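You operate a simulated robot arm through the tools that you are given. There is no shell and no other tool. Be economical: measure what you need, move in short steps, check, and stop when the job is done.

Carry out the task below with a simulated two-armed robot. There is one attempt and no reset: what you move stays moved.

## Task
Hold the nozzle holder, pull the grey nozzle and fit the gold one.
Fine: grey nozzle in the white cup, gold one pushed home, then the holder on the steel tray; drop nothing on the floor. Set down upright: square nozzle holder.
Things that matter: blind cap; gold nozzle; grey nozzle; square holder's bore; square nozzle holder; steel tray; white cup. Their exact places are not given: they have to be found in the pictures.

It is judged by the outcome, as a careful person would: the job done as asked, and still so three seconds after it is handed in. It fails if anything else is knocked over, pushed out of place, dropped, spilled or broken.

## Robot
Two 7-joint arms with two-finger parallel grippers on one trunk, on a base that drives. Base frame: it is fixed to the floor where the robot stands at the start and does not move with it; the origin is under the middle of the robot, x ahead of it, y to its left, z up; the surface under the hand at the start is at about z = 0.86. Units: m, rad, N and s.
The left shoulder is at the start at [0.07, 0.163, 1.22], the right one opposite. With the tool pointing down near the work surface each hand reaches from about 0.38 to 0.88 m from the robot's upright axis, wherever it stands, measured 20 degrees to its own side. Places, roughly: square holder's bore [0.5, -0.1, 1]; steel tray [0.5, 0.8, 0.9]; white cup [0.4, -0.3, 0.9]. Payload 3.43 kg a hand.
Tool frame (each hand has its own): the origin (TCP) lies between the finger pads and is the grasp point; the fingertips stand 0.034 m ahead of it; z points along the fingers, y is the line along which they close. Largest opening 0.128 m; finger width 0.024, thickness 0.012; the body of the gripper, 0.048 by 0.13 m, starts 0.096 m behind the TCP.
Orientation is that of the tool frame in the base frame, as a unit quaternion [x, y, z, w]. With the fingers straight down and closing along the base's y, the tool's x points along the base's -x, its y along +y and its z along -z.

## Interface
- The arms move only by the tool apply_moves. It takes "left_rows", "right_rows" or both (then of equal length, played together; a hand with none holds still); each is a list of rows, each a list of 6 numbers: the shift along the tool's x, y, z in m, then the turn, a rotation vector about the tool's x, y, z in rad. In form: [[x, y, z, rx, ry, rz], ...]. A call has 1 to 12 rows; each row shifts and turns the commanded pose from where the row before left it, along the tool's axes as they then stand. "left_fingers" and "right_fingers" are, for a hand that has rows, the gripper command, from -1 (fully open) to 1 (shut), values between in proportion, set as the call begins (left out, the last holds). A row lasts 0.2 s, in which the tool goes at most 0.05 m and 0.15 rad; a call with a longer step from one row to the next is refused whole, and so is a gripper value outside its range. A pose out of reach is approached as far as the arm can. The call stops where the force on the tool passes 90 N (or 10 N more than at its start, if that is more) or the arm is blocked; 0.2 s more then pass. The fingers move at their own pace (about 0.153 m/s each) and stop on an object; they squeeze with about 32 N. The grip force told is the motor's: it shows also when the fingers shut on nothing. Time passes only in rows, and 0.2 s behind the last, so rows that do not move let the fingers close. The reply holds the time, the measured pose of the TCP, the force on the tool along the base axes, the opening and the grip force, in the units named above and with some noise, with the torque about the TCP (base axes, N m) and any sound that the robot's microphone picked up, and new pictures: "views" is both (left out), scene, wrist or none (wrist: the cameras of the hands that moved).
- Cameras (640 x 400 px; columns grow to the right, rows downward): "scene" is now at [0.1395, -0.0041, 1.4445]; the picture's right is [-0.04, -1.00, 0.00], its down [-0.59, 0.02, -0.81] and it looks along [0.81, -0.03, -0.59] (base axes); focal length 214 px, centre (320, 200). "left" rides on the left gripper at [0.076, 0.011, -0.16] in its tool frame; the picture's right is [-0.15, 0.99, 0.00], its down [-0.88, -0.13, -0.46] and it looks along [-0.45, -0.07, 0.89] (tool axes); focal length 234 px, centre (320, 200). "right" rides on the right gripper at [0.076, -0.011, -0.16] in its tool frame; the picture's right is [0.15, 0.99, 0.00], its down [-0.88, 0.13, -0.46] and it looks along [-0.45, 0.07, 0.89] (tool axes); focal length 234 px, centre (320, 200).
- move_column(by): slides the trunk up (or, below 0, down) by that many m; the arms and the scene camera ride with it, the base frame stays. It gives what a move gives, with no picture.
- base_move(legs): drives the robot by 1 to 6 legs, each [ahead, left, turn to the left] in m, m and rad, along the robot's own axes; the way and the turn of a leg run together, so that a leg with both is an arc; at most 1.5 m and 3.142 rad a leg. The arms and the cameras ride along, it lands a little off, and it stops where it bumps. It gives what a move gives, and a new picture of the scene camera.
- aim_head(pan, tilt): turns the head with the scene camera to pan (to the left, within 1.501 rad either way) and tilt (down, from -0.506 to 1.204), counted from straight ahead of the robot. It gives what a move gives, and a new picture of the scene camera.
- measure_at(camera, pixels): for up to 12 pixels [column, row] of the newest picture of that camera ("zoom" is the newest enlarged one), the place [x, y, z] in the base frame of the surface seen there, good to about 0.002 m. The clock stands still meanwhile.
- zoom(camera, box): a new picture of the part [left, top, right, bottom] of that camera's present view, enlarged. The clock stands still meanwhile.
- job_done(): hands the job in; it is judged then, once.

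Work in short steps. Measure before you move; look again where a grasp or a placing could have gone wrong, and mend it. You have 80 turns and 260 pictures in all, those below and enlarged ones among them. Open the grippers and draw the arms clear of the work before you hand the job in, unless the task says otherwise; then end with one line.

The tools are called after "Call:" as a command line: name --argument value ..., lists and objects as JSON in quotes. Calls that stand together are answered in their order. apply_moves: Moves the arms, as the interface text tells. Its arguments: {"type":"object","properties":{"left_rows":{"type":"array","items":{"type":"array","items":{"type":"number"}}},"left_fingers":{"type":"number"},"right_rows":{"type":"array","items":{"type":"array","items":{"type":"number"}}},"right_fingers":{"type":"number"},"views":{"type":"string","enum":["both","scene","wrist","none"]}},"required":[]} The other tools are called the same way: move_column (by) slides the trunk up or down; base_move (legs) drives the base; aim_head (pan, tilt) turns the head that bears the scene camera; measure_at (camera, pixels) gives the place of the surface under pixels of a picture; zoom (camera, box) takes an enlarged picture of a part of a camera's view; job_done () hands the job in.

At the start:

```text
time: 0.0
left_tcp_pos: [0.6484, 0.2345, 1.2711]
left_tool_rot: [0.0, 1.0, 0.0, 0.0]
left_force: [-0.3, -0.1, 0.0]
left_torque: [-0.01, -0.01, -0.01]
left_gripper_width: 0.1282
left_grasp_force: 0.0
right_tcp_pos: [0.4489, -0.2625, 1.2514]
right_tool_rot: [0.0, 1.0, 0.0, 0.0]
right_force: [0.9, -0.2, 0.5]
right_torque: [-0.03, -0.03, 0.0]
right_gripper_width: 0.1278
right_grasp_force: 0.1
trunk travel left (down, up): [-0.7, 0.24]
robot x, y, heading: [0.0005, -0.0015, -0.002]
head pan, tilt: [-0.04, 0.63]
```

scene: 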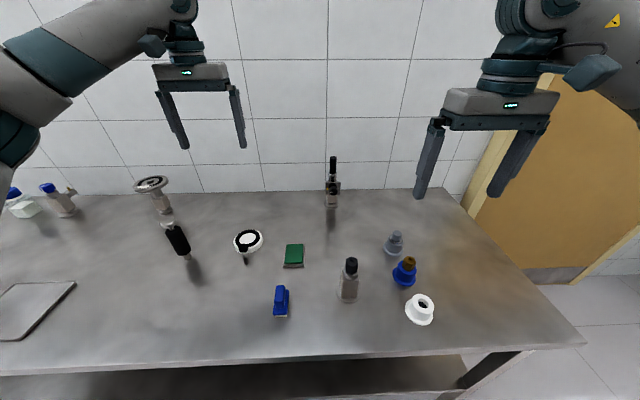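
right: 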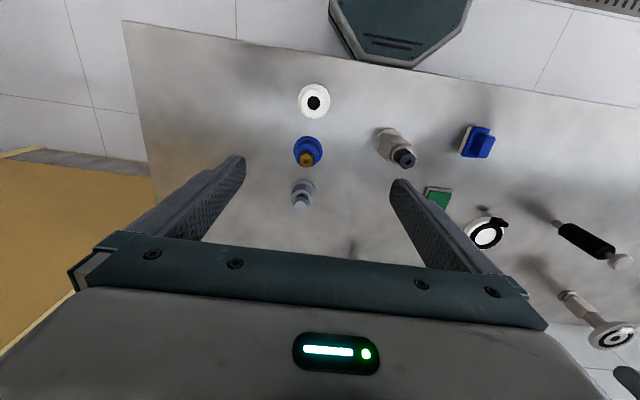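
left: 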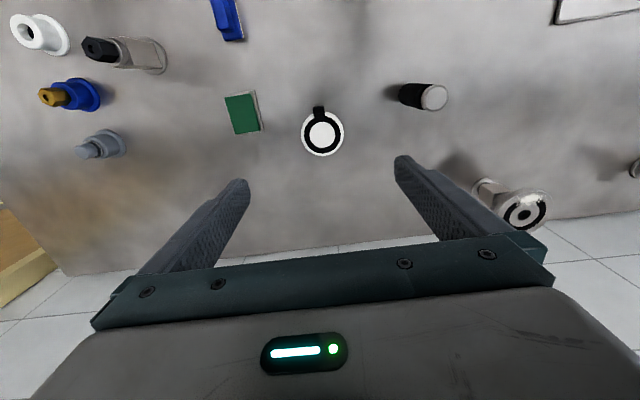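

I see a square body with a dark top at scene (348,280), a gold piece in a blue stand at (404,270), a grey piece at (394,243) and the white cup at (420,310). I'll zoom in on both views to identify them.

Call:
zoom --camera "scene" --box '[310, 210, 470, 340]'

Call:
zoom --camera "right" --box '[260, 70, 440, 230]'

Call:
zoom --camera "scene" --box '[0, 160, 350, 350]'

Call:
measure_at --camera "scene" --pixels '[[350, 262], [348, 285], [348, 299], [408, 262], [404, 275], [394, 236], [394, 248], [420, 301], [420, 318], [40, 300], [300, 330], [20, 335]]'

Call:
measure_at --camera "right" --pixels '[[404, 158], [388, 140], [306, 158], [308, 143], [300, 203], [303, 185], [314, 101], [314, 87], [300, 101], [328, 101], [250, 100], [360, 200]]'

```text
3.08 times, centred on (390, 275) of scene
```

zoom: 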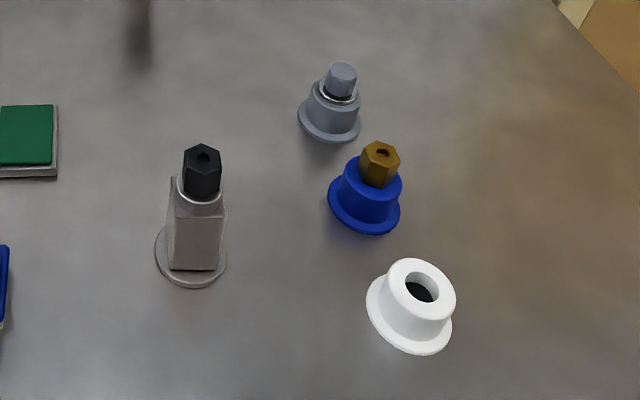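

```text
2.50 times, centred on (350, 150) of right
```

zoom: 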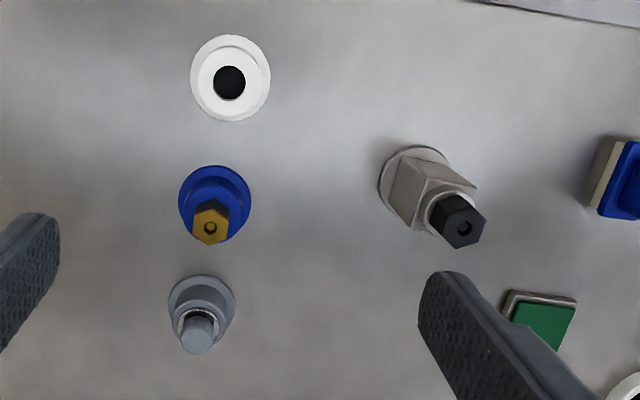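

```text
1.83 times, centred on (175, 255) of scene
```

zoom: 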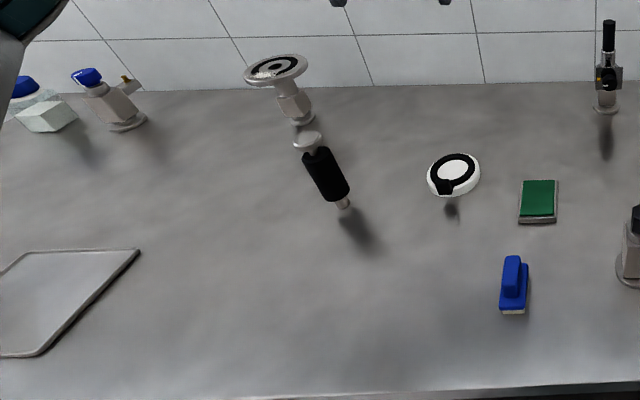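

```text
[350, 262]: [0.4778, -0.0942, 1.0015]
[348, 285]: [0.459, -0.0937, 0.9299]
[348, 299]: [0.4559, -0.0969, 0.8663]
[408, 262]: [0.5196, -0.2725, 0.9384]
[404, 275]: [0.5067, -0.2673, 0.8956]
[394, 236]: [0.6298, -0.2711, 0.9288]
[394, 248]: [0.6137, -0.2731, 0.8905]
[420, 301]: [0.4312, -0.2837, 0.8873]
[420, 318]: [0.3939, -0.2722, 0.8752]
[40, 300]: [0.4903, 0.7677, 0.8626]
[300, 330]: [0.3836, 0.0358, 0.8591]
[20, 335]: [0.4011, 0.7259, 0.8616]
```

```text
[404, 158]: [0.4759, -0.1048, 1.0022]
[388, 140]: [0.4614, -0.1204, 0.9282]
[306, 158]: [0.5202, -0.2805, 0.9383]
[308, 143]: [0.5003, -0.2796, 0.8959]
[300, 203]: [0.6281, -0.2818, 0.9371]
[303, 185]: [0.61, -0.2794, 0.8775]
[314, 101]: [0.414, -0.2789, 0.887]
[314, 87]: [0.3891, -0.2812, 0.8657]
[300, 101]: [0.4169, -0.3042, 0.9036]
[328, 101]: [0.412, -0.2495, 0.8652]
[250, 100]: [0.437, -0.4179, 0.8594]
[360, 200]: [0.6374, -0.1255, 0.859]
```

The dark grey hex nozzle sits in the square holder. The gold one is in the blue stand, the blind cap in the grey stand, and the white cup has a round mouth. I'll zoom in tighter for exact geometry.

Call:
zoom --camera "scene" --box '[318, 245, 382, 305]'

Call:
zoom --camera "right" --box '[360, 120, 424, 176]'

Call:
measure_at --camera "scene" --pixels '[[281, 292], [281, 310], [281, 316], [294, 250], [294, 266], [247, 240], [332, 200], [185, 250], [60, 287], [20, 290]]'

```text
6.67 times, centred on (350, 275) of scene
```

zoom: 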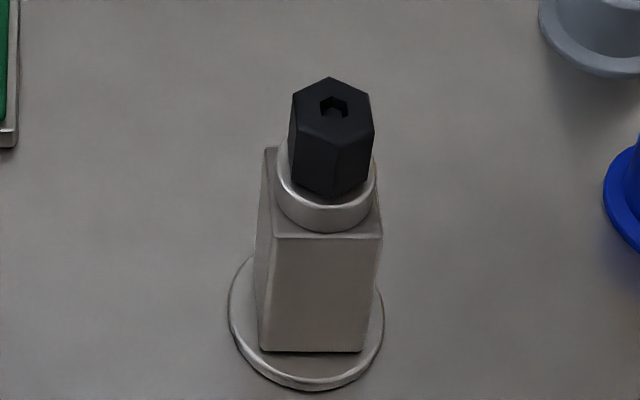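

```text
7.14 times, centred on (392, 148) of right
```

zoom: 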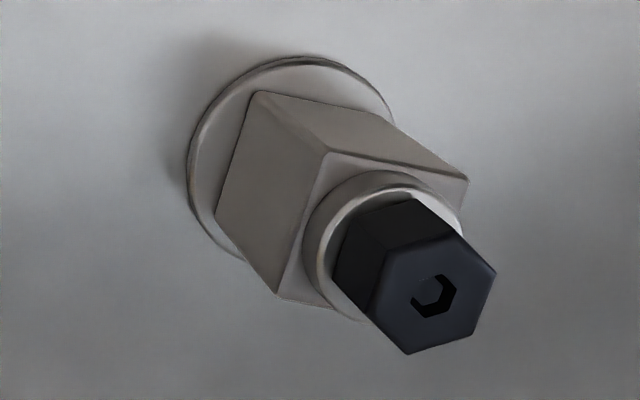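

```text
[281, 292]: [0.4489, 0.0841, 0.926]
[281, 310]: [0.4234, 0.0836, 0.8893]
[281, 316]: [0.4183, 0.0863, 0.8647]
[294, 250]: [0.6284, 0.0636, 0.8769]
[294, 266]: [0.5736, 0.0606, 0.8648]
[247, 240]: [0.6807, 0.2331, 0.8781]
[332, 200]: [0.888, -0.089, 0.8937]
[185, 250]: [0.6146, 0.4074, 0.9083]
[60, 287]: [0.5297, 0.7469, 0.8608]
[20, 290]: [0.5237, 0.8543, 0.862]
```

Next I'll measure key points on the holder in this enlarged picture: hex corners, collar, shoulder edges and the sides of the square.

Call:
measure_at --camera "zoom" --pixels '[[410, 345], [480, 262], [405, 262], [455, 320], [345, 162], [455, 178], [285, 290], [255, 110], [315, 225], [450, 210], [300, 60], [230, 160]]'

Call:
zoom --camera "scene" --box '[318, 245, 382, 305]'

```text
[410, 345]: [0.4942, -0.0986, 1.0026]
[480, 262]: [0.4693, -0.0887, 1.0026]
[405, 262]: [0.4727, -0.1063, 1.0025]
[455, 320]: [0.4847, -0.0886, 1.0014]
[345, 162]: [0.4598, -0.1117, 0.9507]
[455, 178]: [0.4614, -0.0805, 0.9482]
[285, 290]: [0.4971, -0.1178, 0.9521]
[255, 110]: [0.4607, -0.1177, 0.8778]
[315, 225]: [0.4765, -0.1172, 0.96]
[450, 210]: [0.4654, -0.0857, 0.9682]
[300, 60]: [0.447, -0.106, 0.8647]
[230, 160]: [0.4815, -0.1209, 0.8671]
```

```text
6.67 times, centred on (350, 275) of scene
```

zoom: 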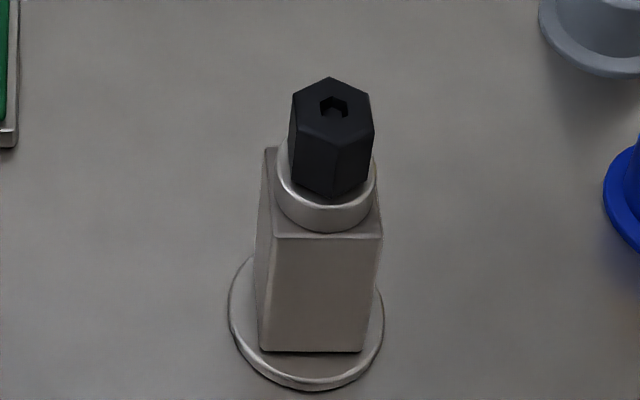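

Call:
measure_at --camera "zoom" --pixels '[[293, 95], [330, 80], [369, 97], [371, 125], [331, 143], [294, 125], [275, 235], [380, 233], [262, 345], [360, 347], [330, 205], [320, 300]]'

Call:
zoom --camera "scene" --box '[372, 245, 436, 305]'

```text
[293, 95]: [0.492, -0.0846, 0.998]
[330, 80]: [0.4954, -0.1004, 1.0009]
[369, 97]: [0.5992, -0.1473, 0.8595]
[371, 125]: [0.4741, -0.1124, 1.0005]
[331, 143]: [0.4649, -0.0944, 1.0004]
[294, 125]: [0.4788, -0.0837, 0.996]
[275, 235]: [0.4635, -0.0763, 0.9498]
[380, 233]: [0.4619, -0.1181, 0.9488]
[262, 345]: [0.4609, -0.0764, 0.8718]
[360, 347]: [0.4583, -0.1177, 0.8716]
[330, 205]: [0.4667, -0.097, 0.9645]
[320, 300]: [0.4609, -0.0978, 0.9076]
```

```text
6.67 times, centred on (404, 275) of scene
```

zoom: 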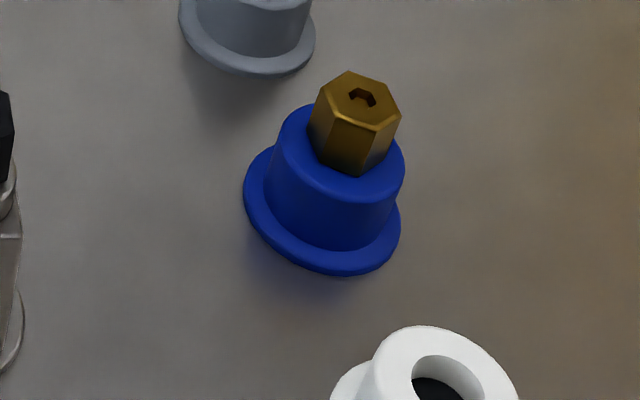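

Call:
measure_at --camera "zoom" --pixels '[[322, 90], [350, 74], [384, 86], [398, 112], [365, 128], [334, 116], [345, 140], [385, 140], [300, 135], [395, 185], [340, 190], [335, 262]]'

Call:
zoom --camera "right" --box '[274, 70, 354, 190]'

```text
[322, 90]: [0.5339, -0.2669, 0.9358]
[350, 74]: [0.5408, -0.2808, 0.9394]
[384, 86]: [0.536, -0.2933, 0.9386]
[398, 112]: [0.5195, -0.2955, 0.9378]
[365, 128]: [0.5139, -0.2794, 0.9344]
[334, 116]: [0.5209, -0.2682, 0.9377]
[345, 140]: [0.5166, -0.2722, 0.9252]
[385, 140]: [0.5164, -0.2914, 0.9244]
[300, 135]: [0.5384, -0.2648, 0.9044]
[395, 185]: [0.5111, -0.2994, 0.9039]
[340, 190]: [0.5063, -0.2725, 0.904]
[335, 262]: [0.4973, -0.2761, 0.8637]
```

```text
3.33 times, centred on (314, 130) of right
```

zoom: 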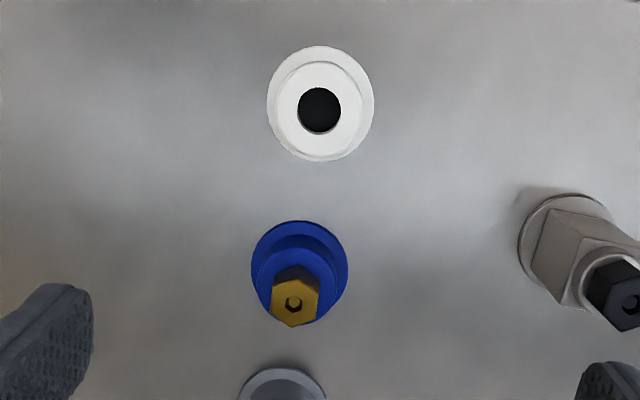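

Call:
measure_at --camera "zoom" --pixels '[[320, 80], [320, 142], [288, 108], [352, 108], [300, 110], [338, 110], [320, 92], [320, 128], [320, 110], [272, 105], [372, 105], [293, 302]]'

Call:
zoom --camera "scene" --box '[388, 280, 452, 340]'

```text
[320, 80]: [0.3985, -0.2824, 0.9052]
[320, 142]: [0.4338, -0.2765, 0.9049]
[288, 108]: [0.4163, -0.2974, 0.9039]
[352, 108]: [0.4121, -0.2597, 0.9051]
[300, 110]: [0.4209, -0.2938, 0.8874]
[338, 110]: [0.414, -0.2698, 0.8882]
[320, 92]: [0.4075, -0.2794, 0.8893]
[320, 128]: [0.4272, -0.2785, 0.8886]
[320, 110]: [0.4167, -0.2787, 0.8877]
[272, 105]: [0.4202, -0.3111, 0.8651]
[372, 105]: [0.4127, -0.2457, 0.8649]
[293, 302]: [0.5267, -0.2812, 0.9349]
```

```text
6.67 times, centred on (420, 310) of scene
```

zoom: 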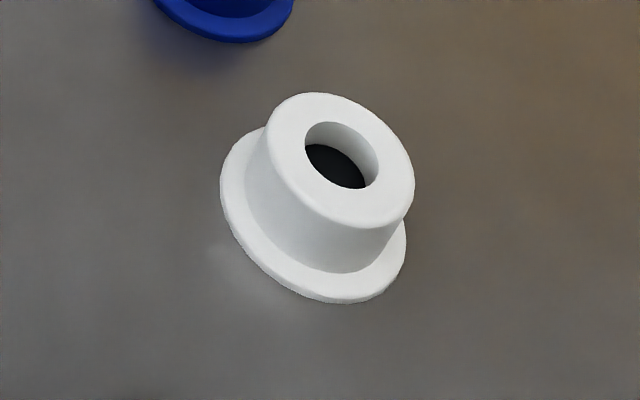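

Call:
measure_at --camera "zoom" --pixels '[[290, 130], [340, 105], [395, 170], [340, 215], [300, 190], [395, 195], [335, 165], [312, 150], [360, 180], [340, 150], [370, 140], [225, 195]]'

```text
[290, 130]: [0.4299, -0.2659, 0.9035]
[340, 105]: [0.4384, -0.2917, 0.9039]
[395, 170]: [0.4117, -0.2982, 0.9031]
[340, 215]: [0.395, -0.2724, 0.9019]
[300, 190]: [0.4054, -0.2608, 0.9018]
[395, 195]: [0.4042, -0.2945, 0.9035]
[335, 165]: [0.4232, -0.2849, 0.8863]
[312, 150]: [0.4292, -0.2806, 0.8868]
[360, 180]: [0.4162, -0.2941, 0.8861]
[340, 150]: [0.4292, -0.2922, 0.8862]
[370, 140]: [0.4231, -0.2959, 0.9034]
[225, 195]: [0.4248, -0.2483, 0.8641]
```

Holder: square body 42 mm across, axis-aligned, centre (0.481,-0.098), top 0.95. The hex flats face ±y. I'll swing the left hand so it points toward -y, tilted 30° down with its camera up, starting with a quarter turn about its axis.

Call:
apply_moves --left_rows '[[0, 0, 0, 0, 0, -0.1428], [0, 0, 0, 0, 0, -0.1428], [0, 0, 0, 0, 0, -0.1428], [0, 0, 0, 0, 0, -0.1428], [0, 0, 0, 0, 0, -0.1428], [0, 0, 0, 0, 0, -0.1428], [0, 0, 0, 0, 0, -0.1428], [0, 0, 0, 0, 0, -0.1428], [0, 0, 0, 0, 0, -0.1428], [0, 0, 0, 0, 0, -0.1428], [0, 0, 0, 0, 0, -0.1428], [0, 0, 0, 0, 0, 0]]' --left_fingers -0.3 --views "none"

Call:
apply_moves --left_rows '[[0, 0, 0, 0, 0.1496, 0], [0, 0, 0, 0, 0.1496, 0], [0, 0, 0, 0, 0.1496, 0], [0, 0, 0, 0, 0.1496, 0], [0, 0, 0, 0, 0.1496, 0], [0, 0, 0, 0, 0.1496, 0], [0, 0, 0, 0, 0.1496, 0], [0, 0, 0, 0, 0, 0]]' --views "scene"

```text
time: 2.6
left_tcp_pos: [0.6499, 0.2335, 1.2707]
left_tool_rot: [0.708, -0.706, 0.0, 0.0]
left_force: [0.4, -0.8, 0.3]
left_torque: [0.01, 0.02, 0.0]
left_gripper_width: 0.0831
left_grasp_force: 0.1
right_tcp_pos: [0.4508, -0.2631, 1.2514]
right_tool_rot: [0.0, 1.0, 0.0, 0.0]
right_force: [0.0, 0.6, -0.6]
right_torque: [0.01, 0.0, -0.03]
right_gripper_width: 0.1278
right_grasp_force: 0.1
trunk travel left (down, up): [-0.7, 0.24]
robot x, y, heading: [0.0047, -0.0005, 0.0]
head pan, tilt: [-0.04, 0.63]
```

```text
time: 4.4
left_tcp_pos: [0.6486, 0.2325, 1.2727]
left_tool_rot: [0.612, -0.612, 0.355, 0.353]
left_force: [0.1, -0.5, -0.9]
left_torque: [0.02, -0.01, -0.03]
left_gripper_width: 0.0835
left_grasp_force: 0.1
right_tcp_pos: [0.4498, -0.2638, 1.2514]
right_tool_rot: [0.0, 1.0, 0.0, 0.0]
right_force: [0.3, 0.2, 0.3]
right_torque: [0.04, 0.0, -0.01]
right_gripper_width: 0.128
right_grasp_force: 0.0
trunk travel left (down, up): [-0.7, 0.24]
robot x, y, heading: [0.0032, -0.0009, 0.0]
head pan, tilt: [-0.04, 0.63]
```

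scene: 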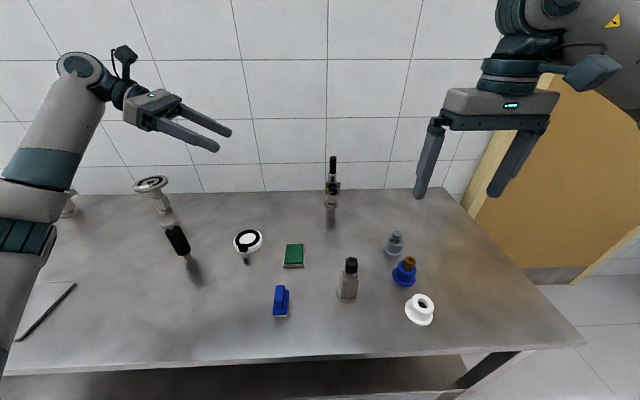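

The rotation came out as planned. I'll move to a pre-grasp point 0.13 m back along the approach line, then look with the left camera.

Call:
apply_moves --left_rows '[[-0.0139, 0.028, 0.0335, 0, 0, 0], [-0.0139, 0.028, 0.0335, 0, 0, 0], [-0.0139, 0.028, 0.0335, 0, 0, 0], [-0.0139, 0.028, 0.0335, 0, 0, 0], [-0.0139, 0.028, 0.0335, 0, 0, 0], [-0.0139, 0.028, 0.0335, 0, 0, 0], [-0.01645, 0, 0.034, 0, 0, 0], [-0.01645, 0, 0.034, 0, 0, 0], [-0.01645, 0, 0.034, 0, 0, 0], [-0.01645, 0, 0.034, 0, 0, 0], [0, 0, 0, 0, 0, 0]]' --views "both"

```text
time: 6.8
left_tcp_pos: [0.4815, 0.0167, 0.9727]
left_tool_rot: [0.613, -0.612, 0.355, 0.353]
left_force: [-0.2, 0.2, 0.4]
left_torque: [0.01, 0.0, 0.02]
left_gripper_width: 0.0832
left_grasp_force: 0.1
right_tcp_pos: [0.4497, -0.2635, 1.2515]
right_tool_rot: [0.001, 1.0, 0.001, -0.001]
right_force: [0.3, 0.4, 0.7]
right_torque: [0.01, -0.01, 0.03]
right_gripper_width: 0.128
right_grasp_force: 0.1
trunk travel left (down, up): [-0.7, 0.24]
robot x, y, heading: [0.0007, 0.001, -0.003]
head pan, tilt: [-0.04, 0.63]
```

scene: 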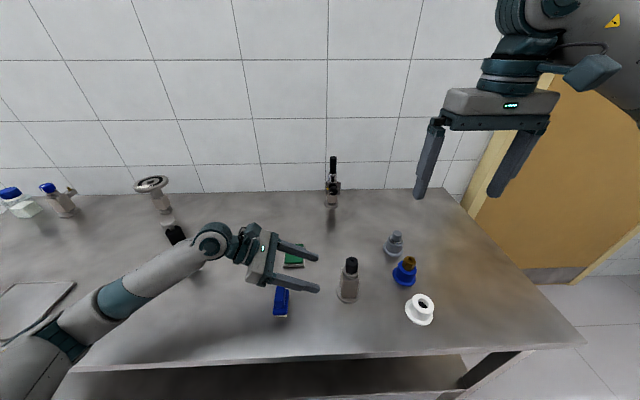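
left: 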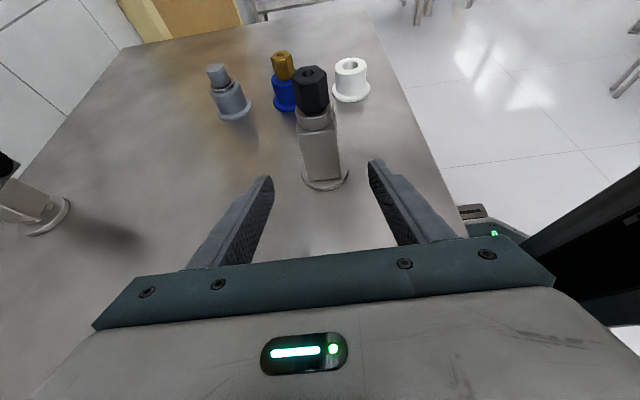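

The holder at left (320,130) lies between the fingers and the path is clear. I'll advance along the tool axis without closing.

Call:
apply_moves --left_rows '[[0, 0, 0.033, 0, 0, 0], [0, 0, 0.033, 0, 0, 0], [0, 0, 0.033, 0, 0, 0], [0, 0, 0.03, 0, 0, 0], [0, 0, 0, 0, 0, 0]]' --views "both"

```text
time: 8.0
left_tcp_pos: [0.4895, -0.0805, 0.9193]
left_tool_rot: [0.617, -0.615, 0.361, 0.333]
left_force: [-0.1, -0.3, -0.3]
left_torque: [-0.02, -0.04, 0.0]
left_gripper_width: 0.0831
left_grasp_force: 0.0
right_tcp_pos: [0.4413, -0.2627, 1.2579]
right_tool_rot: [0.0, 1.0, 0.0, 0.005]
right_force: [-0.6, -0.2, 0.3]
right_torque: [0.03, -0.03, -0.02]
right_gripper_width: 0.1281
right_grasp_force: 0.0
trunk travel left (down, up): [-0.7, 0.24]
robot x, y, heading: [0.0022, 0.0056, 0.005]
head pan, tilt: [-0.04, 0.63]
```

scene: 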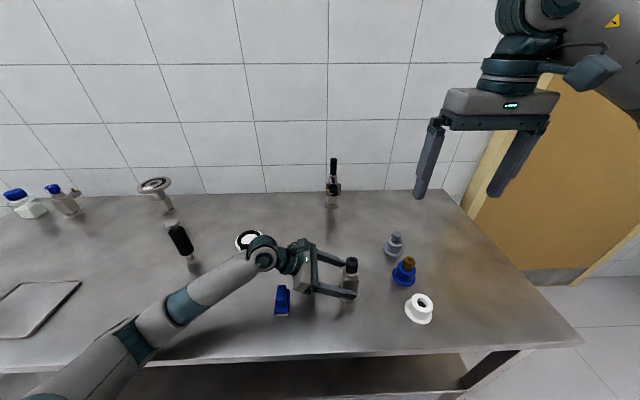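
left: 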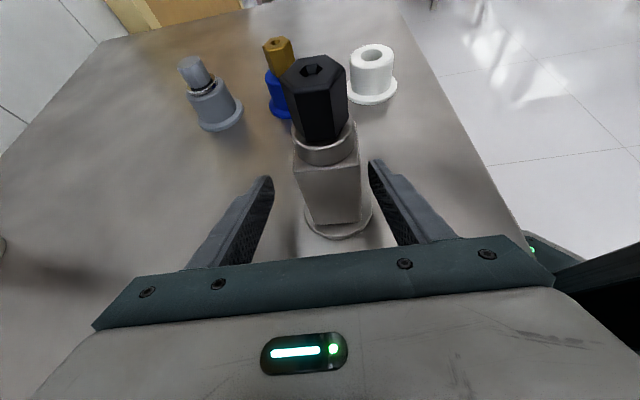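

The TCP fell short at y=-0.0805 and the robot shifted slightly. The left forearm, low near the table edge in the scene view, is probably pressing on it. I'll back out along the tool axis and raise the trunk, which lifts the elbow.

Call:
apply_moves --left_rows '[[0, 0, -0.04, 0, 0, 0], [0, 0, -0.04, 0, 0, 0], [0, 0, -0.04, 0, 0, 0], [0, 0, 0, 0, 0, 0]]' --views "scene"

Call:
move_column --by 0.2

```text
time: 9.0
left_tcp_pos: [0.4814, 0.0047, 0.9684]
left_tool_rot: [-0.612, 0.614, -0.352, -0.353]
left_force: [0.5, -0.7, -0.1]
left_torque: [0.02, 0.01, 0.0]
left_gripper_width: 0.0833
left_grasp_force: 0.0
right_tcp_pos: [0.4497, -0.2691, 1.2494]
right_tool_rot: [0.001, 1.0, 0.002, 0.0]
right_force: [-0.4, -0.4, 0.2]
right_torque: [0.1, -0.02, 0.0]
right_gripper_width: 0.1282
right_grasp_force: 0.0
trunk travel left (down, up): [-0.7, 0.24]
robot x, y, heading: [-0.0058, -0.0001, -0.003]
head pan, tilt: [-0.04, 0.63]
```

scene: 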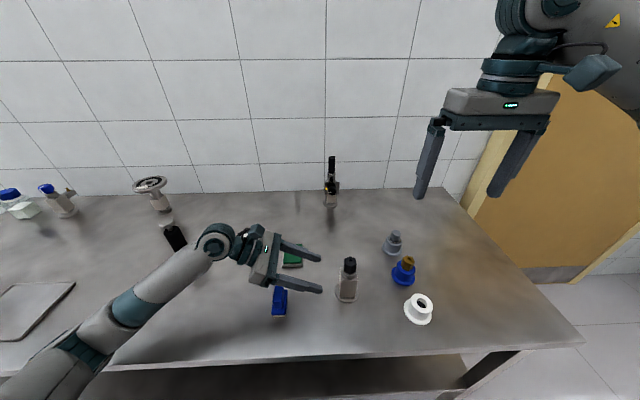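

```text
time: 11.2
left_tcp_pos: [0.4819, 0.0085, 1.1685]
left_tool_rot: [0.613, -0.612, 0.354, 0.353]
left_force: [-1.0, -0.8, 0.3]
left_torque: [0.01, 0.0, 0.04]
left_gripper_width: 0.0834
left_grasp_force: 0.0
right_tcp_pos: [0.449, -0.2648, 1.4503]
right_tool_rot: [0.0, 1.0, 0.0, 0.0]
right_force: [0.0, -0.8, 0.1]
right_torque: [-0.01, 0.0, 0.02]
right_gripper_width: 0.128
right_grasp_force: 0.1
trunk travel left (down, up): [-0.9, 0.04]
robot x, y, heading: [-0.0033, 0.0011, 0.003]
head pan, tilt: [-0.04, 0.63]
```

Trunk is up 0.2 m. Now I'll lower the left hand back to the pre-grasp point.

Call:
apply_moves --left_rows '[[-0.0342, 0, 0.0182, 0, 0, 0], [-0.0342, 0, 0.0182, 0, 0, 0], [-0.0342, 0, 0.0182, 0, 0, 0], [-0.0342, 0, 0.0182, 0, 0, 0], [-0.0342, 0, 0.0182, 0, 0, 0], [0, 0, 0, 0, 0, 0]]' --views "both"

```text
time: 12.6
left_tcp_pos: [0.483, 0.0162, 0.9767]
left_tool_rot: [0.612, -0.612, 0.354, 0.354]
left_force: [-0.4, 0.5, -0.7]
left_torque: [-0.02, -0.01, -0.01]
left_gripper_width: 0.0833
left_grasp_force: 0.2
right_tcp_pos: [0.4495, -0.2636, 1.4529]
right_tool_rot: [0.0, 1.0, 0.0, 0.0]
right_force: [-0.3, 0.3, -0.2]
right_torque: [-0.01, -0.02, 0.0]
right_gripper_width: 0.128
right_grasp_force: 0.0
trunk travel left (down, up): [-0.9, 0.04]
robot x, y, heading: [0.0038, -0.0017, -0.003]
head pan, tilt: [-0.04, 0.63]
```

scene: 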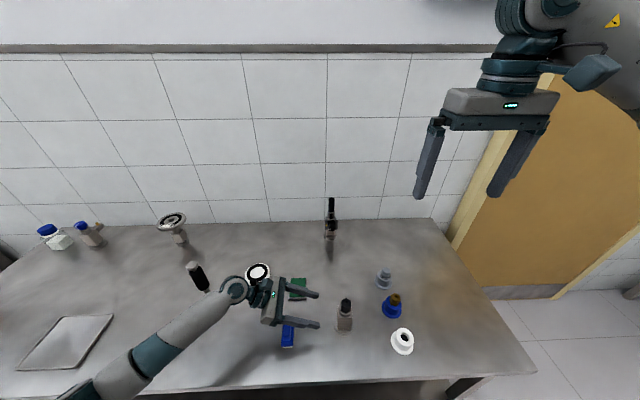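
left: 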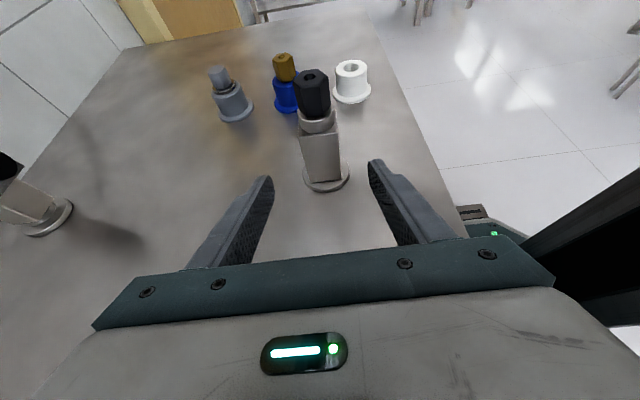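

Before advancing I'll check the arm's height over the table edge.

Call:
measure_at --camera "scene" --pixels '[[150, 365], [120, 380], [75, 395], [200, 325], [283, 330], [288, 345], [345, 325], [200, 390]]'

Call:
aim_head --pan 0.1 --tilt 1.0

```text
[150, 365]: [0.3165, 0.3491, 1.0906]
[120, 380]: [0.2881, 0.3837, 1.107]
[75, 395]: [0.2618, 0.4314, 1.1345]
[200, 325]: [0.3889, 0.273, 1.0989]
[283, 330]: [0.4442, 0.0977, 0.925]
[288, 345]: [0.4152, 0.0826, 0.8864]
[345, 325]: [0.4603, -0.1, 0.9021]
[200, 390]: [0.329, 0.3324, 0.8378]
```

```text
time: 13.4
left_tcp_pos: [0.4827, 0.0152, 0.9769]
left_tool_rot: [-0.613, 0.613, -0.353, -0.353]
left_force: [0.1, -0.1, 0.2]
left_torque: [0.03, -0.01, -0.01]
left_gripper_width: 0.0832
left_grasp_force: 0.0
right_tcp_pos: [0.4497, -0.2631, 1.4528]
right_tool_rot: [0.001, 1.0, 0.0, 0.0]
right_force: [0.6, 0.5, 0.0]
right_torque: [0.03, -0.02, 0.01]
right_gripper_width: 0.128
right_grasp_force: 0.0
trunk travel left (down, up): [-0.9, 0.04]
robot x, y, heading: [0.0001, -0.003, -0.004]
head pan, tilt: [0.099, 1.0]
```

scene: 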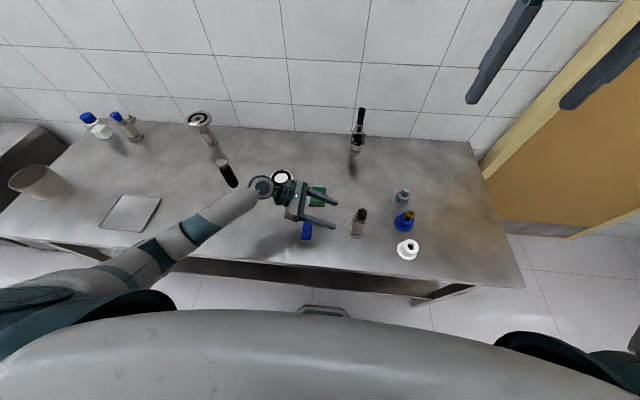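

The arm now clears the table edge (top ≈1.09 there). I'll advance toward the holder.

Call:
apply_moves --left_rows '[[0, 0, 0.033, 0, 0, 0], [0, 0, 0.033, 0, 0, 0], [0, 0, 0.033, 0, 0, 0], [0, 0.001, 0.03, 0, 0, 0], [0, 0, 0, 0, 0, 0]]' --views "both"

```text
time: 14.6
left_tcp_pos: [0.4811, -0.0955, 0.9112]
left_tool_rot: [-0.612, 0.613, -0.353, -0.353]
left_force: [-0.4, -0.3, 0.3]
left_torque: [0.03, -0.02, 0.0]
left_gripper_width: 0.083
left_grasp_force: 0.0
right_tcp_pos: [0.4487, -0.2631, 1.4506]
right_tool_rot: [0.0, 1.0, 0.0, 0.0]
right_force: [-0.3, -0.2, -0.1]
right_torque: [-0.03, -0.02, -0.02]
right_gripper_width: 0.128
right_grasp_force: 0.0
trunk travel left (down, up): [-0.9, 0.04]
robot x, y, heading: [0.0035, 0.0003, -0.0]
head pan, tilt: [0.099, 1.0]
```

scene: 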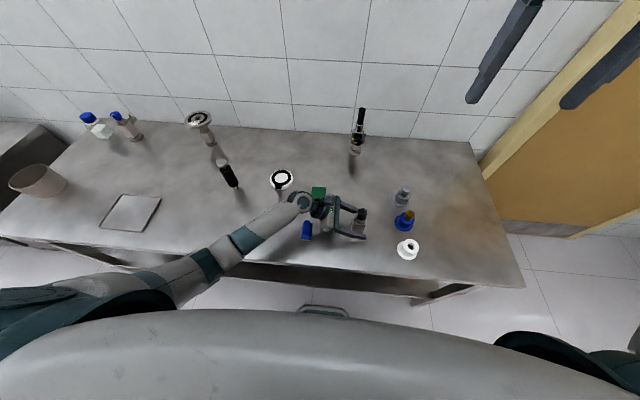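
left: 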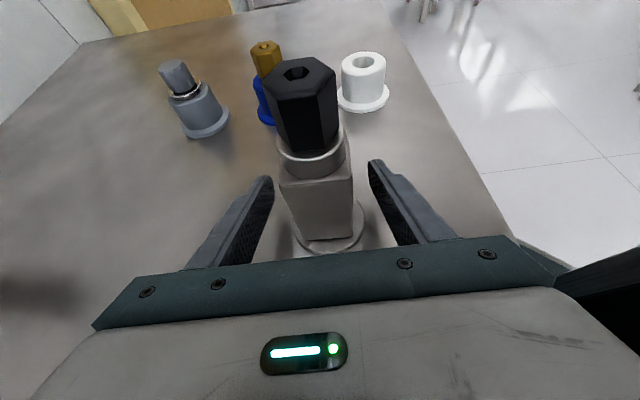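

The TCP is at (0.481,-0.096,0.911) and the body sits between the fingers. I'll close the left hand on it.

Call:
apply_moves --left_rows '[[0, 0, 0, 0, 0, 0], [0, 0, 0, 0, 0, 0], [0, 0, 0, 0, 0, 0]]' --left_fingers 1 --views "wrist"

Call:
zoom --camera "scene" --box '[280, 170, 440, 270]'

```text
time: 15.4
left_tcp_pos: [0.4815, -0.0961, 0.9122]
left_tool_rot: [0.612, -0.612, 0.354, 0.354]
left_force: [-0.1, 0.8, 0.2]
left_torque: [-0.09, -0.08, 0.04]
left_gripper_width: 0.044
left_grasp_force: 31.8
right_tcp_pos: [0.4502, -0.2639, 1.4518]
right_tool_rot: [0.0, 1.0, 0.001, 0.0]
right_force: [-0.1, 0.8, 0.6]
right_torque: [0.01, -0.02, 0.01]
right_gripper_width: 0.1282
right_grasp_force: 0.0
trunk travel left (down, up): [-0.9, 0.04]
robot x, y, heading: [-0.0004, -0.0005, 0.0]
head pan, tilt: [0.099, 1.0]
```

left: 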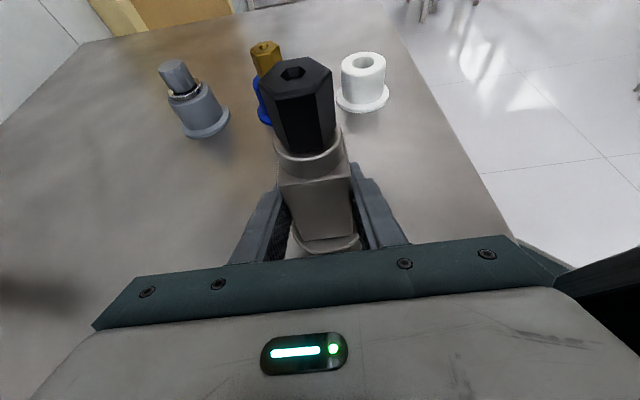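

```text
4.00 times, centred on (360, 220) of scene
```

zoom: 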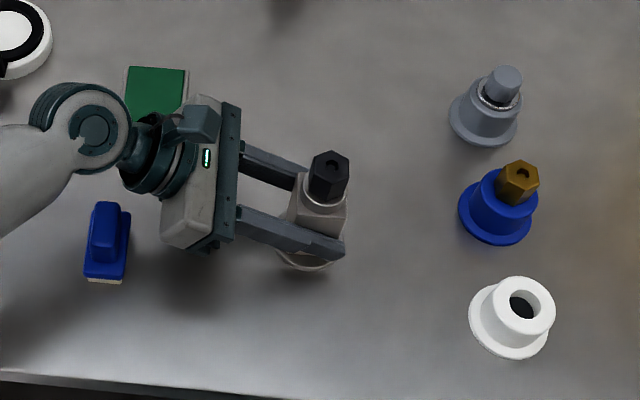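

Holder gripped (0.044 wide, 32 N). I'll re-measure the hex top in this zoom to aim the right hand.

Call:
measure_at --camera "zoom" --pixels '[[331, 153], [347, 162], [345, 177], [327, 180], [313, 173], [316, 158], [330, 165], [523, 163], [536, 172], [520, 187], [505, 178], [518, 172]]'

```text
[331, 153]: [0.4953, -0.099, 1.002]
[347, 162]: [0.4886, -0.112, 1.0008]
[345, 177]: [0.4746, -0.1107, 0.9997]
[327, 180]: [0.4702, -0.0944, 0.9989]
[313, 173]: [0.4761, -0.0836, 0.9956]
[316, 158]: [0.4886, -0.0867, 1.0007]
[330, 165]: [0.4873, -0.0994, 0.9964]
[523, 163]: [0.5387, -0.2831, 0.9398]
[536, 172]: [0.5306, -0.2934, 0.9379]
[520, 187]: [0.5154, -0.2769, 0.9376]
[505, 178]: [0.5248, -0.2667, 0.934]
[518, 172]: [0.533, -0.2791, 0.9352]
```

Grey hex centre is ≈(0.482,-0.098) and gold ≈(0.5275,-0.2805), both with flats facing ±y. I'll bring the right hand above the grey nozzle with its fingers part open.

Call:
apply_moves --right_rows '[[-0.004, 0.0208, 0.0377, 0, 0, 0], [-0.004, 0.0208, 0.0377, 0, 0, 0], [-0.004, 0.0208, 0.0377, 0, 0, 0], [-0.004, 0.0208, 0.0377, 0, 0, 0], [-0.004, 0.0208, 0.0377, 0, 0, 0], [-0.004, 0.0208, 0.0377, 0, 0, 0], [-0.004, 0.0208, 0.0377, 0, 0, 0], [-0.004, 0.0208, 0.0377, 0, 0, 0], [0, 0, 0, 0, 0, 0]]' --right_fingers 0 --views "both"

Call:
zoom --camera "scene" --box '[280, 150, 440, 270]'

```text
time: 17.4
left_tcp_pos: [0.4825, -0.0959, 0.9116]
left_tool_rot: [0.612, -0.612, 0.354, 0.354]
left_force: [1.2, 0.6, -0.3]
left_torque: [-0.1, -0.05, 0.04]
left_gripper_width: 0.0438
left_grasp_force: 31.8
right_tcp_pos: [0.4804, -0.0971, 1.1504]
right_tool_rot: [-0.001, 1.0, 0.0, 0.0]
right_force: [0.3, 1.2, -0.2]
right_torque: [0.01, -0.03, -0.02]
right_gripper_width: 0.0641
right_grasp_force: 0.1
trunk travel left (down, up): [-0.9, 0.04]
robot x, y, heading: [-0.0028, 0.0023, 0.005]
head pan, tilt: [0.099, 1.0]
```

scene: 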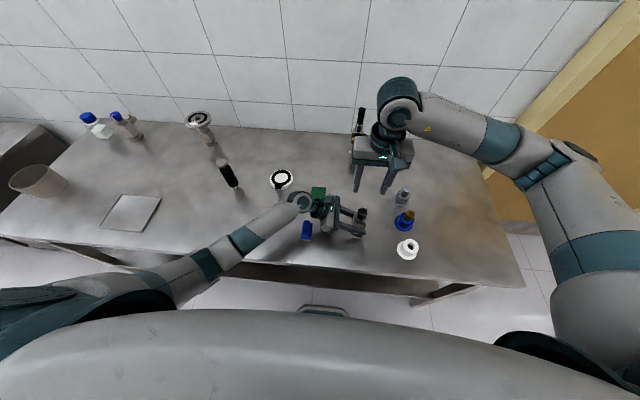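
right: 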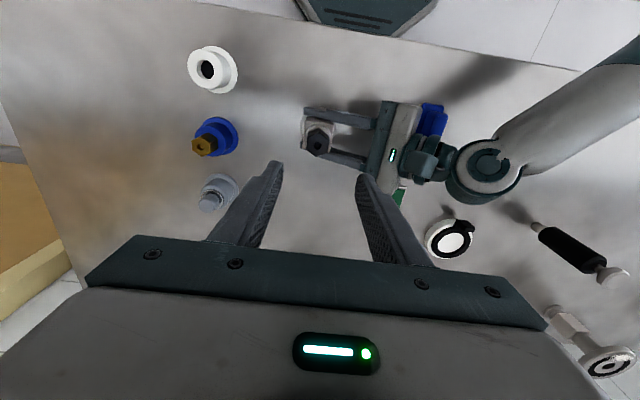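

```text
3.33 times, centred on (360, 210) of scene
```

zoom: 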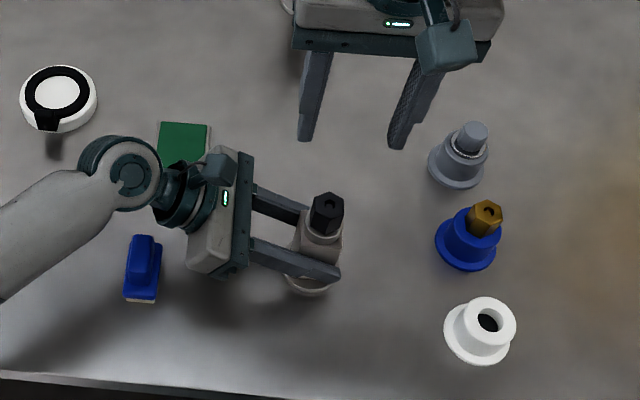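

I'll check clearance to the left hand's camera housing and body top.

Call:
measure_at --camera "zoom" --pixels '[[215, 162], [228, 165], [218, 175], [240, 170], [247, 160], [272, 195], [330, 200]]'

```text
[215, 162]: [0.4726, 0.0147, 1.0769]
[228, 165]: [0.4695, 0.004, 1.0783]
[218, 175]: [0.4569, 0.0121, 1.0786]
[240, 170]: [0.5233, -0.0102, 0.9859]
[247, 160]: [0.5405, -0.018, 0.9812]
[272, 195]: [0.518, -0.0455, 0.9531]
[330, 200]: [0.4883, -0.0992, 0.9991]
```

Clearance is fine (housing y≥0, below 1.08). I'll lower the right hand 0.14 m, putting the tips at about 0.976 around the hex.

Call:
apply_moves --right_rows '[[-0.001, -0.0005, 0.035, 0, 0, 0], [0, 0, 0.035, 0, 0, 0], [0, 0, 0.035, 0, 0, 0], [0, 0, 0.035, 0, 0, 0], [0, 0, 0, 0, 0, 0]]' --views "wrist"

Call:
zoom --camera "scene" --box '[310, 150, 410, 250]'

```text
time: 18.6
left_tcp_pos: [0.4816, -0.0958, 0.9119]
left_tool_rot: [-0.612, 0.613, -0.354, -0.354]
left_force: [0.2, 0.7, 0.3]
left_torque: [-0.08, 0.02, 0.02]
left_gripper_width: 0.044
left_grasp_force: 32.2
right_tcp_pos: [0.4822, -0.0959, 1.0093]
right_tool_rot: [0.0, 1.0, 0.0, -0.001]
right_force: [-1.0, 0.2, 1.3]
right_torque: [0.0, -0.01, 0.02]
right_gripper_width: 0.0638
right_grasp_force: 0.0
trunk travel left (down, up): [-0.9, 0.04]
robot x, y, heading: [-0.0007, -0.0036, 0.002]
head pan, tilt: [0.099, 1.0]
```

right: 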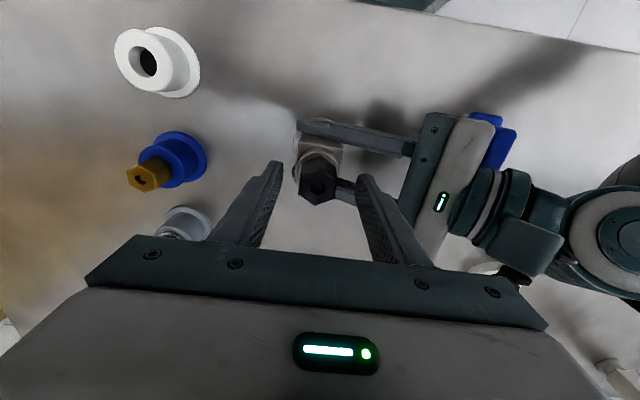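

```text
4.00 times, centred on (360, 200) of scene
```

zoom: 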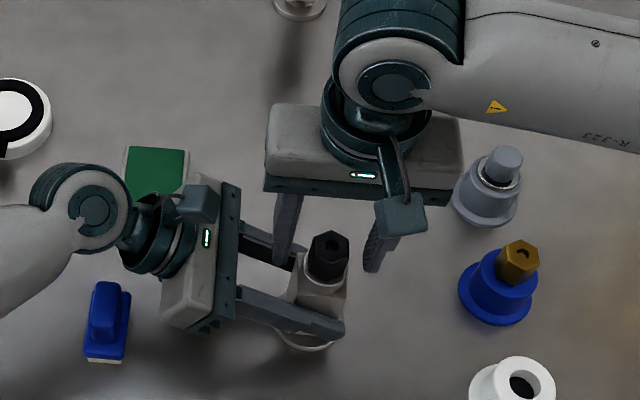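

Fingers appear to straddle the hex. I'll measure the tips to confirm alignment in x.

Call:
measure_at --camera "zoom" --pixels '[[278, 255], [284, 245], [372, 262], [366, 268], [380, 268], [330, 240], [330, 275]]'

Call:
measure_at --camera "right" --pixels '[[276, 166], [268, 164], [362, 178], [370, 176], [318, 188], [320, 200], [302, 187], [334, 190]]'

```text
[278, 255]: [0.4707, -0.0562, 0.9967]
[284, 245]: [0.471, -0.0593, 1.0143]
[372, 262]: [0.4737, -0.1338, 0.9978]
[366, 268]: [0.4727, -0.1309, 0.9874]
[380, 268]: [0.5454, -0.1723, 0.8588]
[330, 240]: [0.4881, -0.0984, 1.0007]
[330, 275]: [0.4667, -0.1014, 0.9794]
```

```text
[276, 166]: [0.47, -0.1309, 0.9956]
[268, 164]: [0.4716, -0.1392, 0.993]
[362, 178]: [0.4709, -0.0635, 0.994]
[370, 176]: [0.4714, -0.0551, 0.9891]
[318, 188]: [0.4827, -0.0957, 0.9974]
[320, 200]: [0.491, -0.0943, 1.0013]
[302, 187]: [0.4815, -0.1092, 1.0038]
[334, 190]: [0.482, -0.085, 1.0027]
```

Aligned: finger centre is x≈0.4825, mid y≈-0.097. Closing on the hex.

Call:
apply_moves --right_rows '[[0, 0, 0, 0, 0, 0], [0, 0, 0, 0, 0, 0], [0, 0, 0, 0, 0, 0]]' --right_fingers 1 --views "wrist"

```text
time: 19.4
left_tcp_pos: [0.4802, -0.0957, 0.9112]
left_tool_rot: [0.613, -0.612, 0.354, 0.354]
left_force: [-3.0, 15.8, 4.1]
left_torque: [-0.98, -0.06, 0.05]
left_gripper_width: 0.0436
left_grasp_force: 32.5
right_tcp_pos: [0.4821, -0.0986, 1.0092]
right_tool_rot: [0.001, 1.0, -0.002, 0.0]
right_force: [3.4, -14.8, -1.2]
right_torque: [-0.56, -0.2, 0.02]
right_gripper_width: 0.0287
right_grasp_force: 31.8
trunk travel left (down, up): [-0.9, 0.04]
robot x, y, heading: [0.0008, -0.0006, -0.001]
head pan, tilt: [0.099, 1.0]
```

right: 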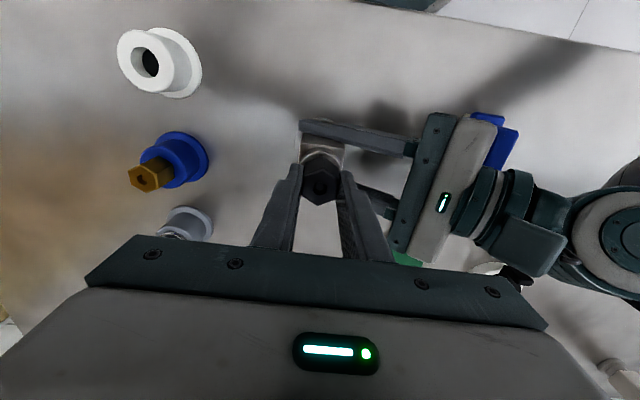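

There's a 15 N side load in y. I'll ease the right hand 1.5 mm toward -y, then begin pulling up slowly.

Call:
apply_moves --right_rows '[[0, -0.0015, 0, 0, 0, 0], [0, 0, 0, 0, 0, 0]]' --views "none"

Call:
apply_moves --right_rows '[[0, 0, -0.005, 0, 0, 0], [0, 0, -0.005, 0, 0, 0], [0, 0, -0.005, 0, 0, 0], [0, 0, 0, 0, 0, 0]]' --views "wrist"

```text
time: 20.0
left_tcp_pos: [0.4818, -0.095, 0.9113]
left_tool_rot: [0.612, -0.612, 0.354, 0.354]
left_force: [-4.4, 13.3, 6.4]
left_torque: [-0.59, -0.09, -0.01]
left_gripper_width: 0.0436
left_grasp_force: 31.3
right_tcp_pos: [0.4833, -0.0983, 1.0095]
right_tool_rot: [0.0, 1.0, 0.0, 0.0]
right_force: [4.0, -12.5, -6.7]
right_torque: [-0.54, -0.24, 0.0]
right_gripper_width: 0.0285
right_grasp_force: 32.1
trunk travel left (down, up): [-0.9, 0.04]
robot x, y, heading: [-0.0037, 0.0034, 0.0]
head pan, tilt: [0.099, 1.0]
```

```text
time: 21.0
left_tcp_pos: [0.4813, -0.0969, 0.9123]
left_tool_rot: [-0.612, 0.612, -0.353, -0.354]
left_force: [-0.6, 1.2, 1.8]
left_torque: [0.27, 0.03, -0.09]
left_gripper_width: 0.0437
left_grasp_force: 31.6
right_tcp_pos: [0.4832, -0.0987, 1.0255]
right_tool_rot: [0.0, 1.0, 0.0, -0.001]
right_force: [-0.1, 1.0, -2.1]
right_torque: [-0.17, 0.02, 0.1]
right_gripper_width: 0.0291
right_grasp_force: 32.3
trunk travel left (down, up): [-0.9, 0.04]
robot x, y, heading: [-0.0027, 0.0024, 0.0]
head pan, tilt: [0.099, 1.0]
```

right: 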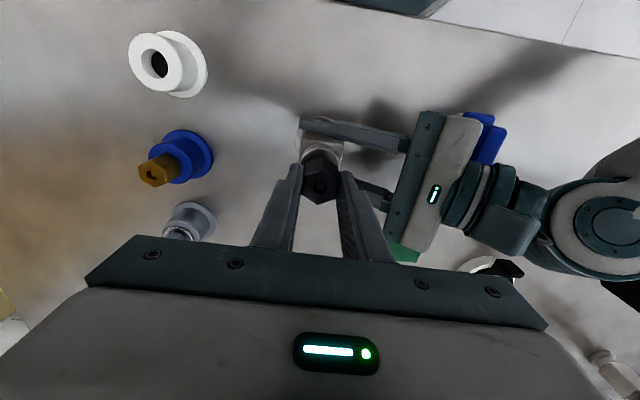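

The nozzle came free with little force. I'll lift it straight up and look at its shank and the bore.

Call:
apply_moves --right_rows '[[0, 0, -0.01, 0, 0, 0], [0, 0, -0.02, 0, 0, 0], [0, 0, -0.035, 0, 0, 0], [0, 0, -0.035, 0, 0, 0], [0, 0, 0, 0, 0, 0]]' --views "both"

Call:
zoom --camera "scene" --box '[310, 150, 430, 270]'

Call:
zoom --camera "left" --box '[220, 0, 420, 200]'

```text
time: 22.2
left_tcp_pos: [0.482, -0.0964, 0.9117]
left_tool_rot: [0.613, -0.612, 0.354, 0.354]
left_force: [0.1, -0.1, 2.1]
left_torque: [0.14, 0.04, -0.01]
left_gripper_width: 0.0436
left_grasp_force: 31.0
right_tcp_pos: [0.4806, -0.1008, 1.1253]
right_tool_rot: [0.0, 1.0, -0.001, 0.001]
right_force: [-0.3, -0.4, 0.3]
right_torque: [0.0, 0.03, 0.02]
right_gripper_width: 0.0285
right_grasp_force: 31.4
trunk travel left (down, up): [-0.9, 0.04]
robot x, y, heading: [-0.0024, 0.0032, 0.0]
head pan, tilt: [0.099, 1.0]
```

scene: 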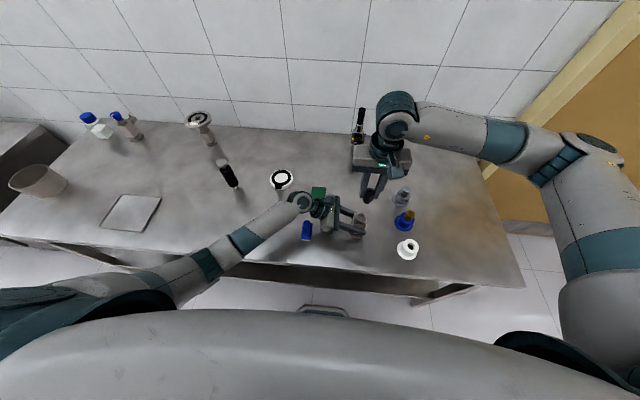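
right: 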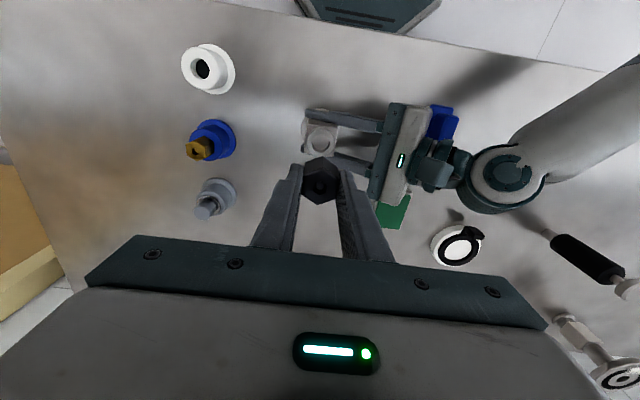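

```text
3.33 times, centred on (370, 210) of scene
```

zoom: 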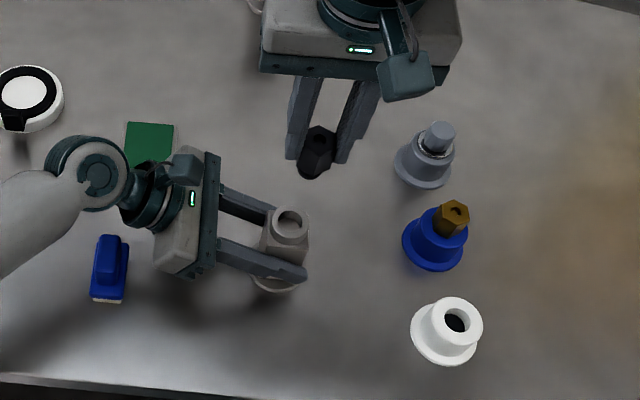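

```text
2.00 times, centred on (320, 100) of left
```

zoom: 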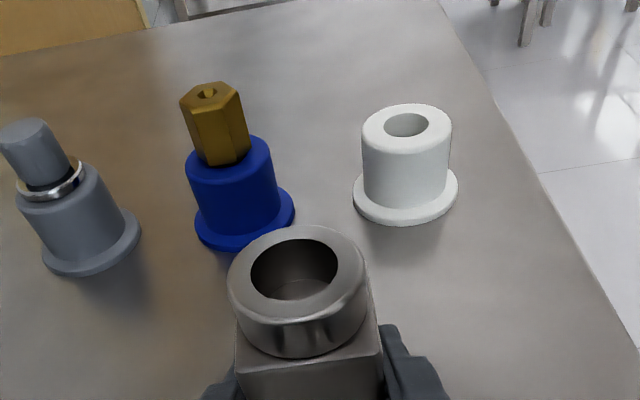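

The nozzle is out with its shank visible at zoom (313,172), and the bore is open. I'll measure the shank and the bore rim.

Call:
measure_at --camera "left" --pixels '[[341, 155], [353, 130], [368, 117], [388, 119], [401, 136], [363, 176], [320, 120], [340, 115]]'

Call:
zoom --camera "scene" --box '[345, 175, 395, 225]'

Call:
zoom --camera "right" --box '[285, 95, 355, 210]'

```text
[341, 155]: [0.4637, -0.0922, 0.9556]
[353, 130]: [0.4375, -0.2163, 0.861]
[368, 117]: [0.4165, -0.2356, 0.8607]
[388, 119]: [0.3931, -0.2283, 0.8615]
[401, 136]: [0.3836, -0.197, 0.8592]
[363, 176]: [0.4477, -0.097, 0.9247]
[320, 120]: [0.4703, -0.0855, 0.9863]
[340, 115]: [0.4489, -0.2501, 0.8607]
```

```text
8.00 times, centred on (370, 200) of scene
```

zoom: 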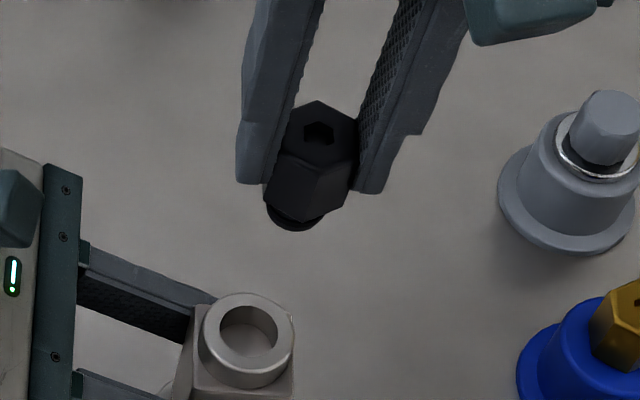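

```text
3.48 times, centred on (320, 152) of right
```

zoom: 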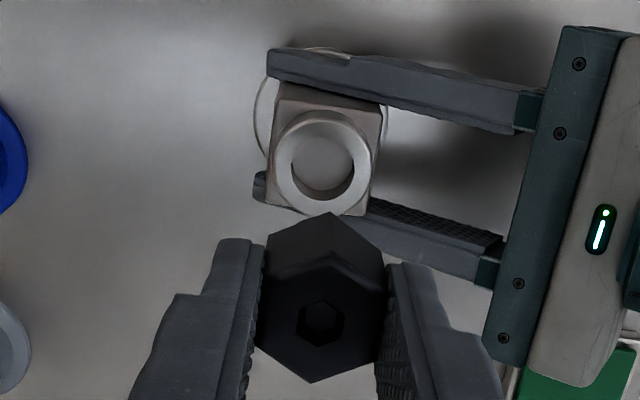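

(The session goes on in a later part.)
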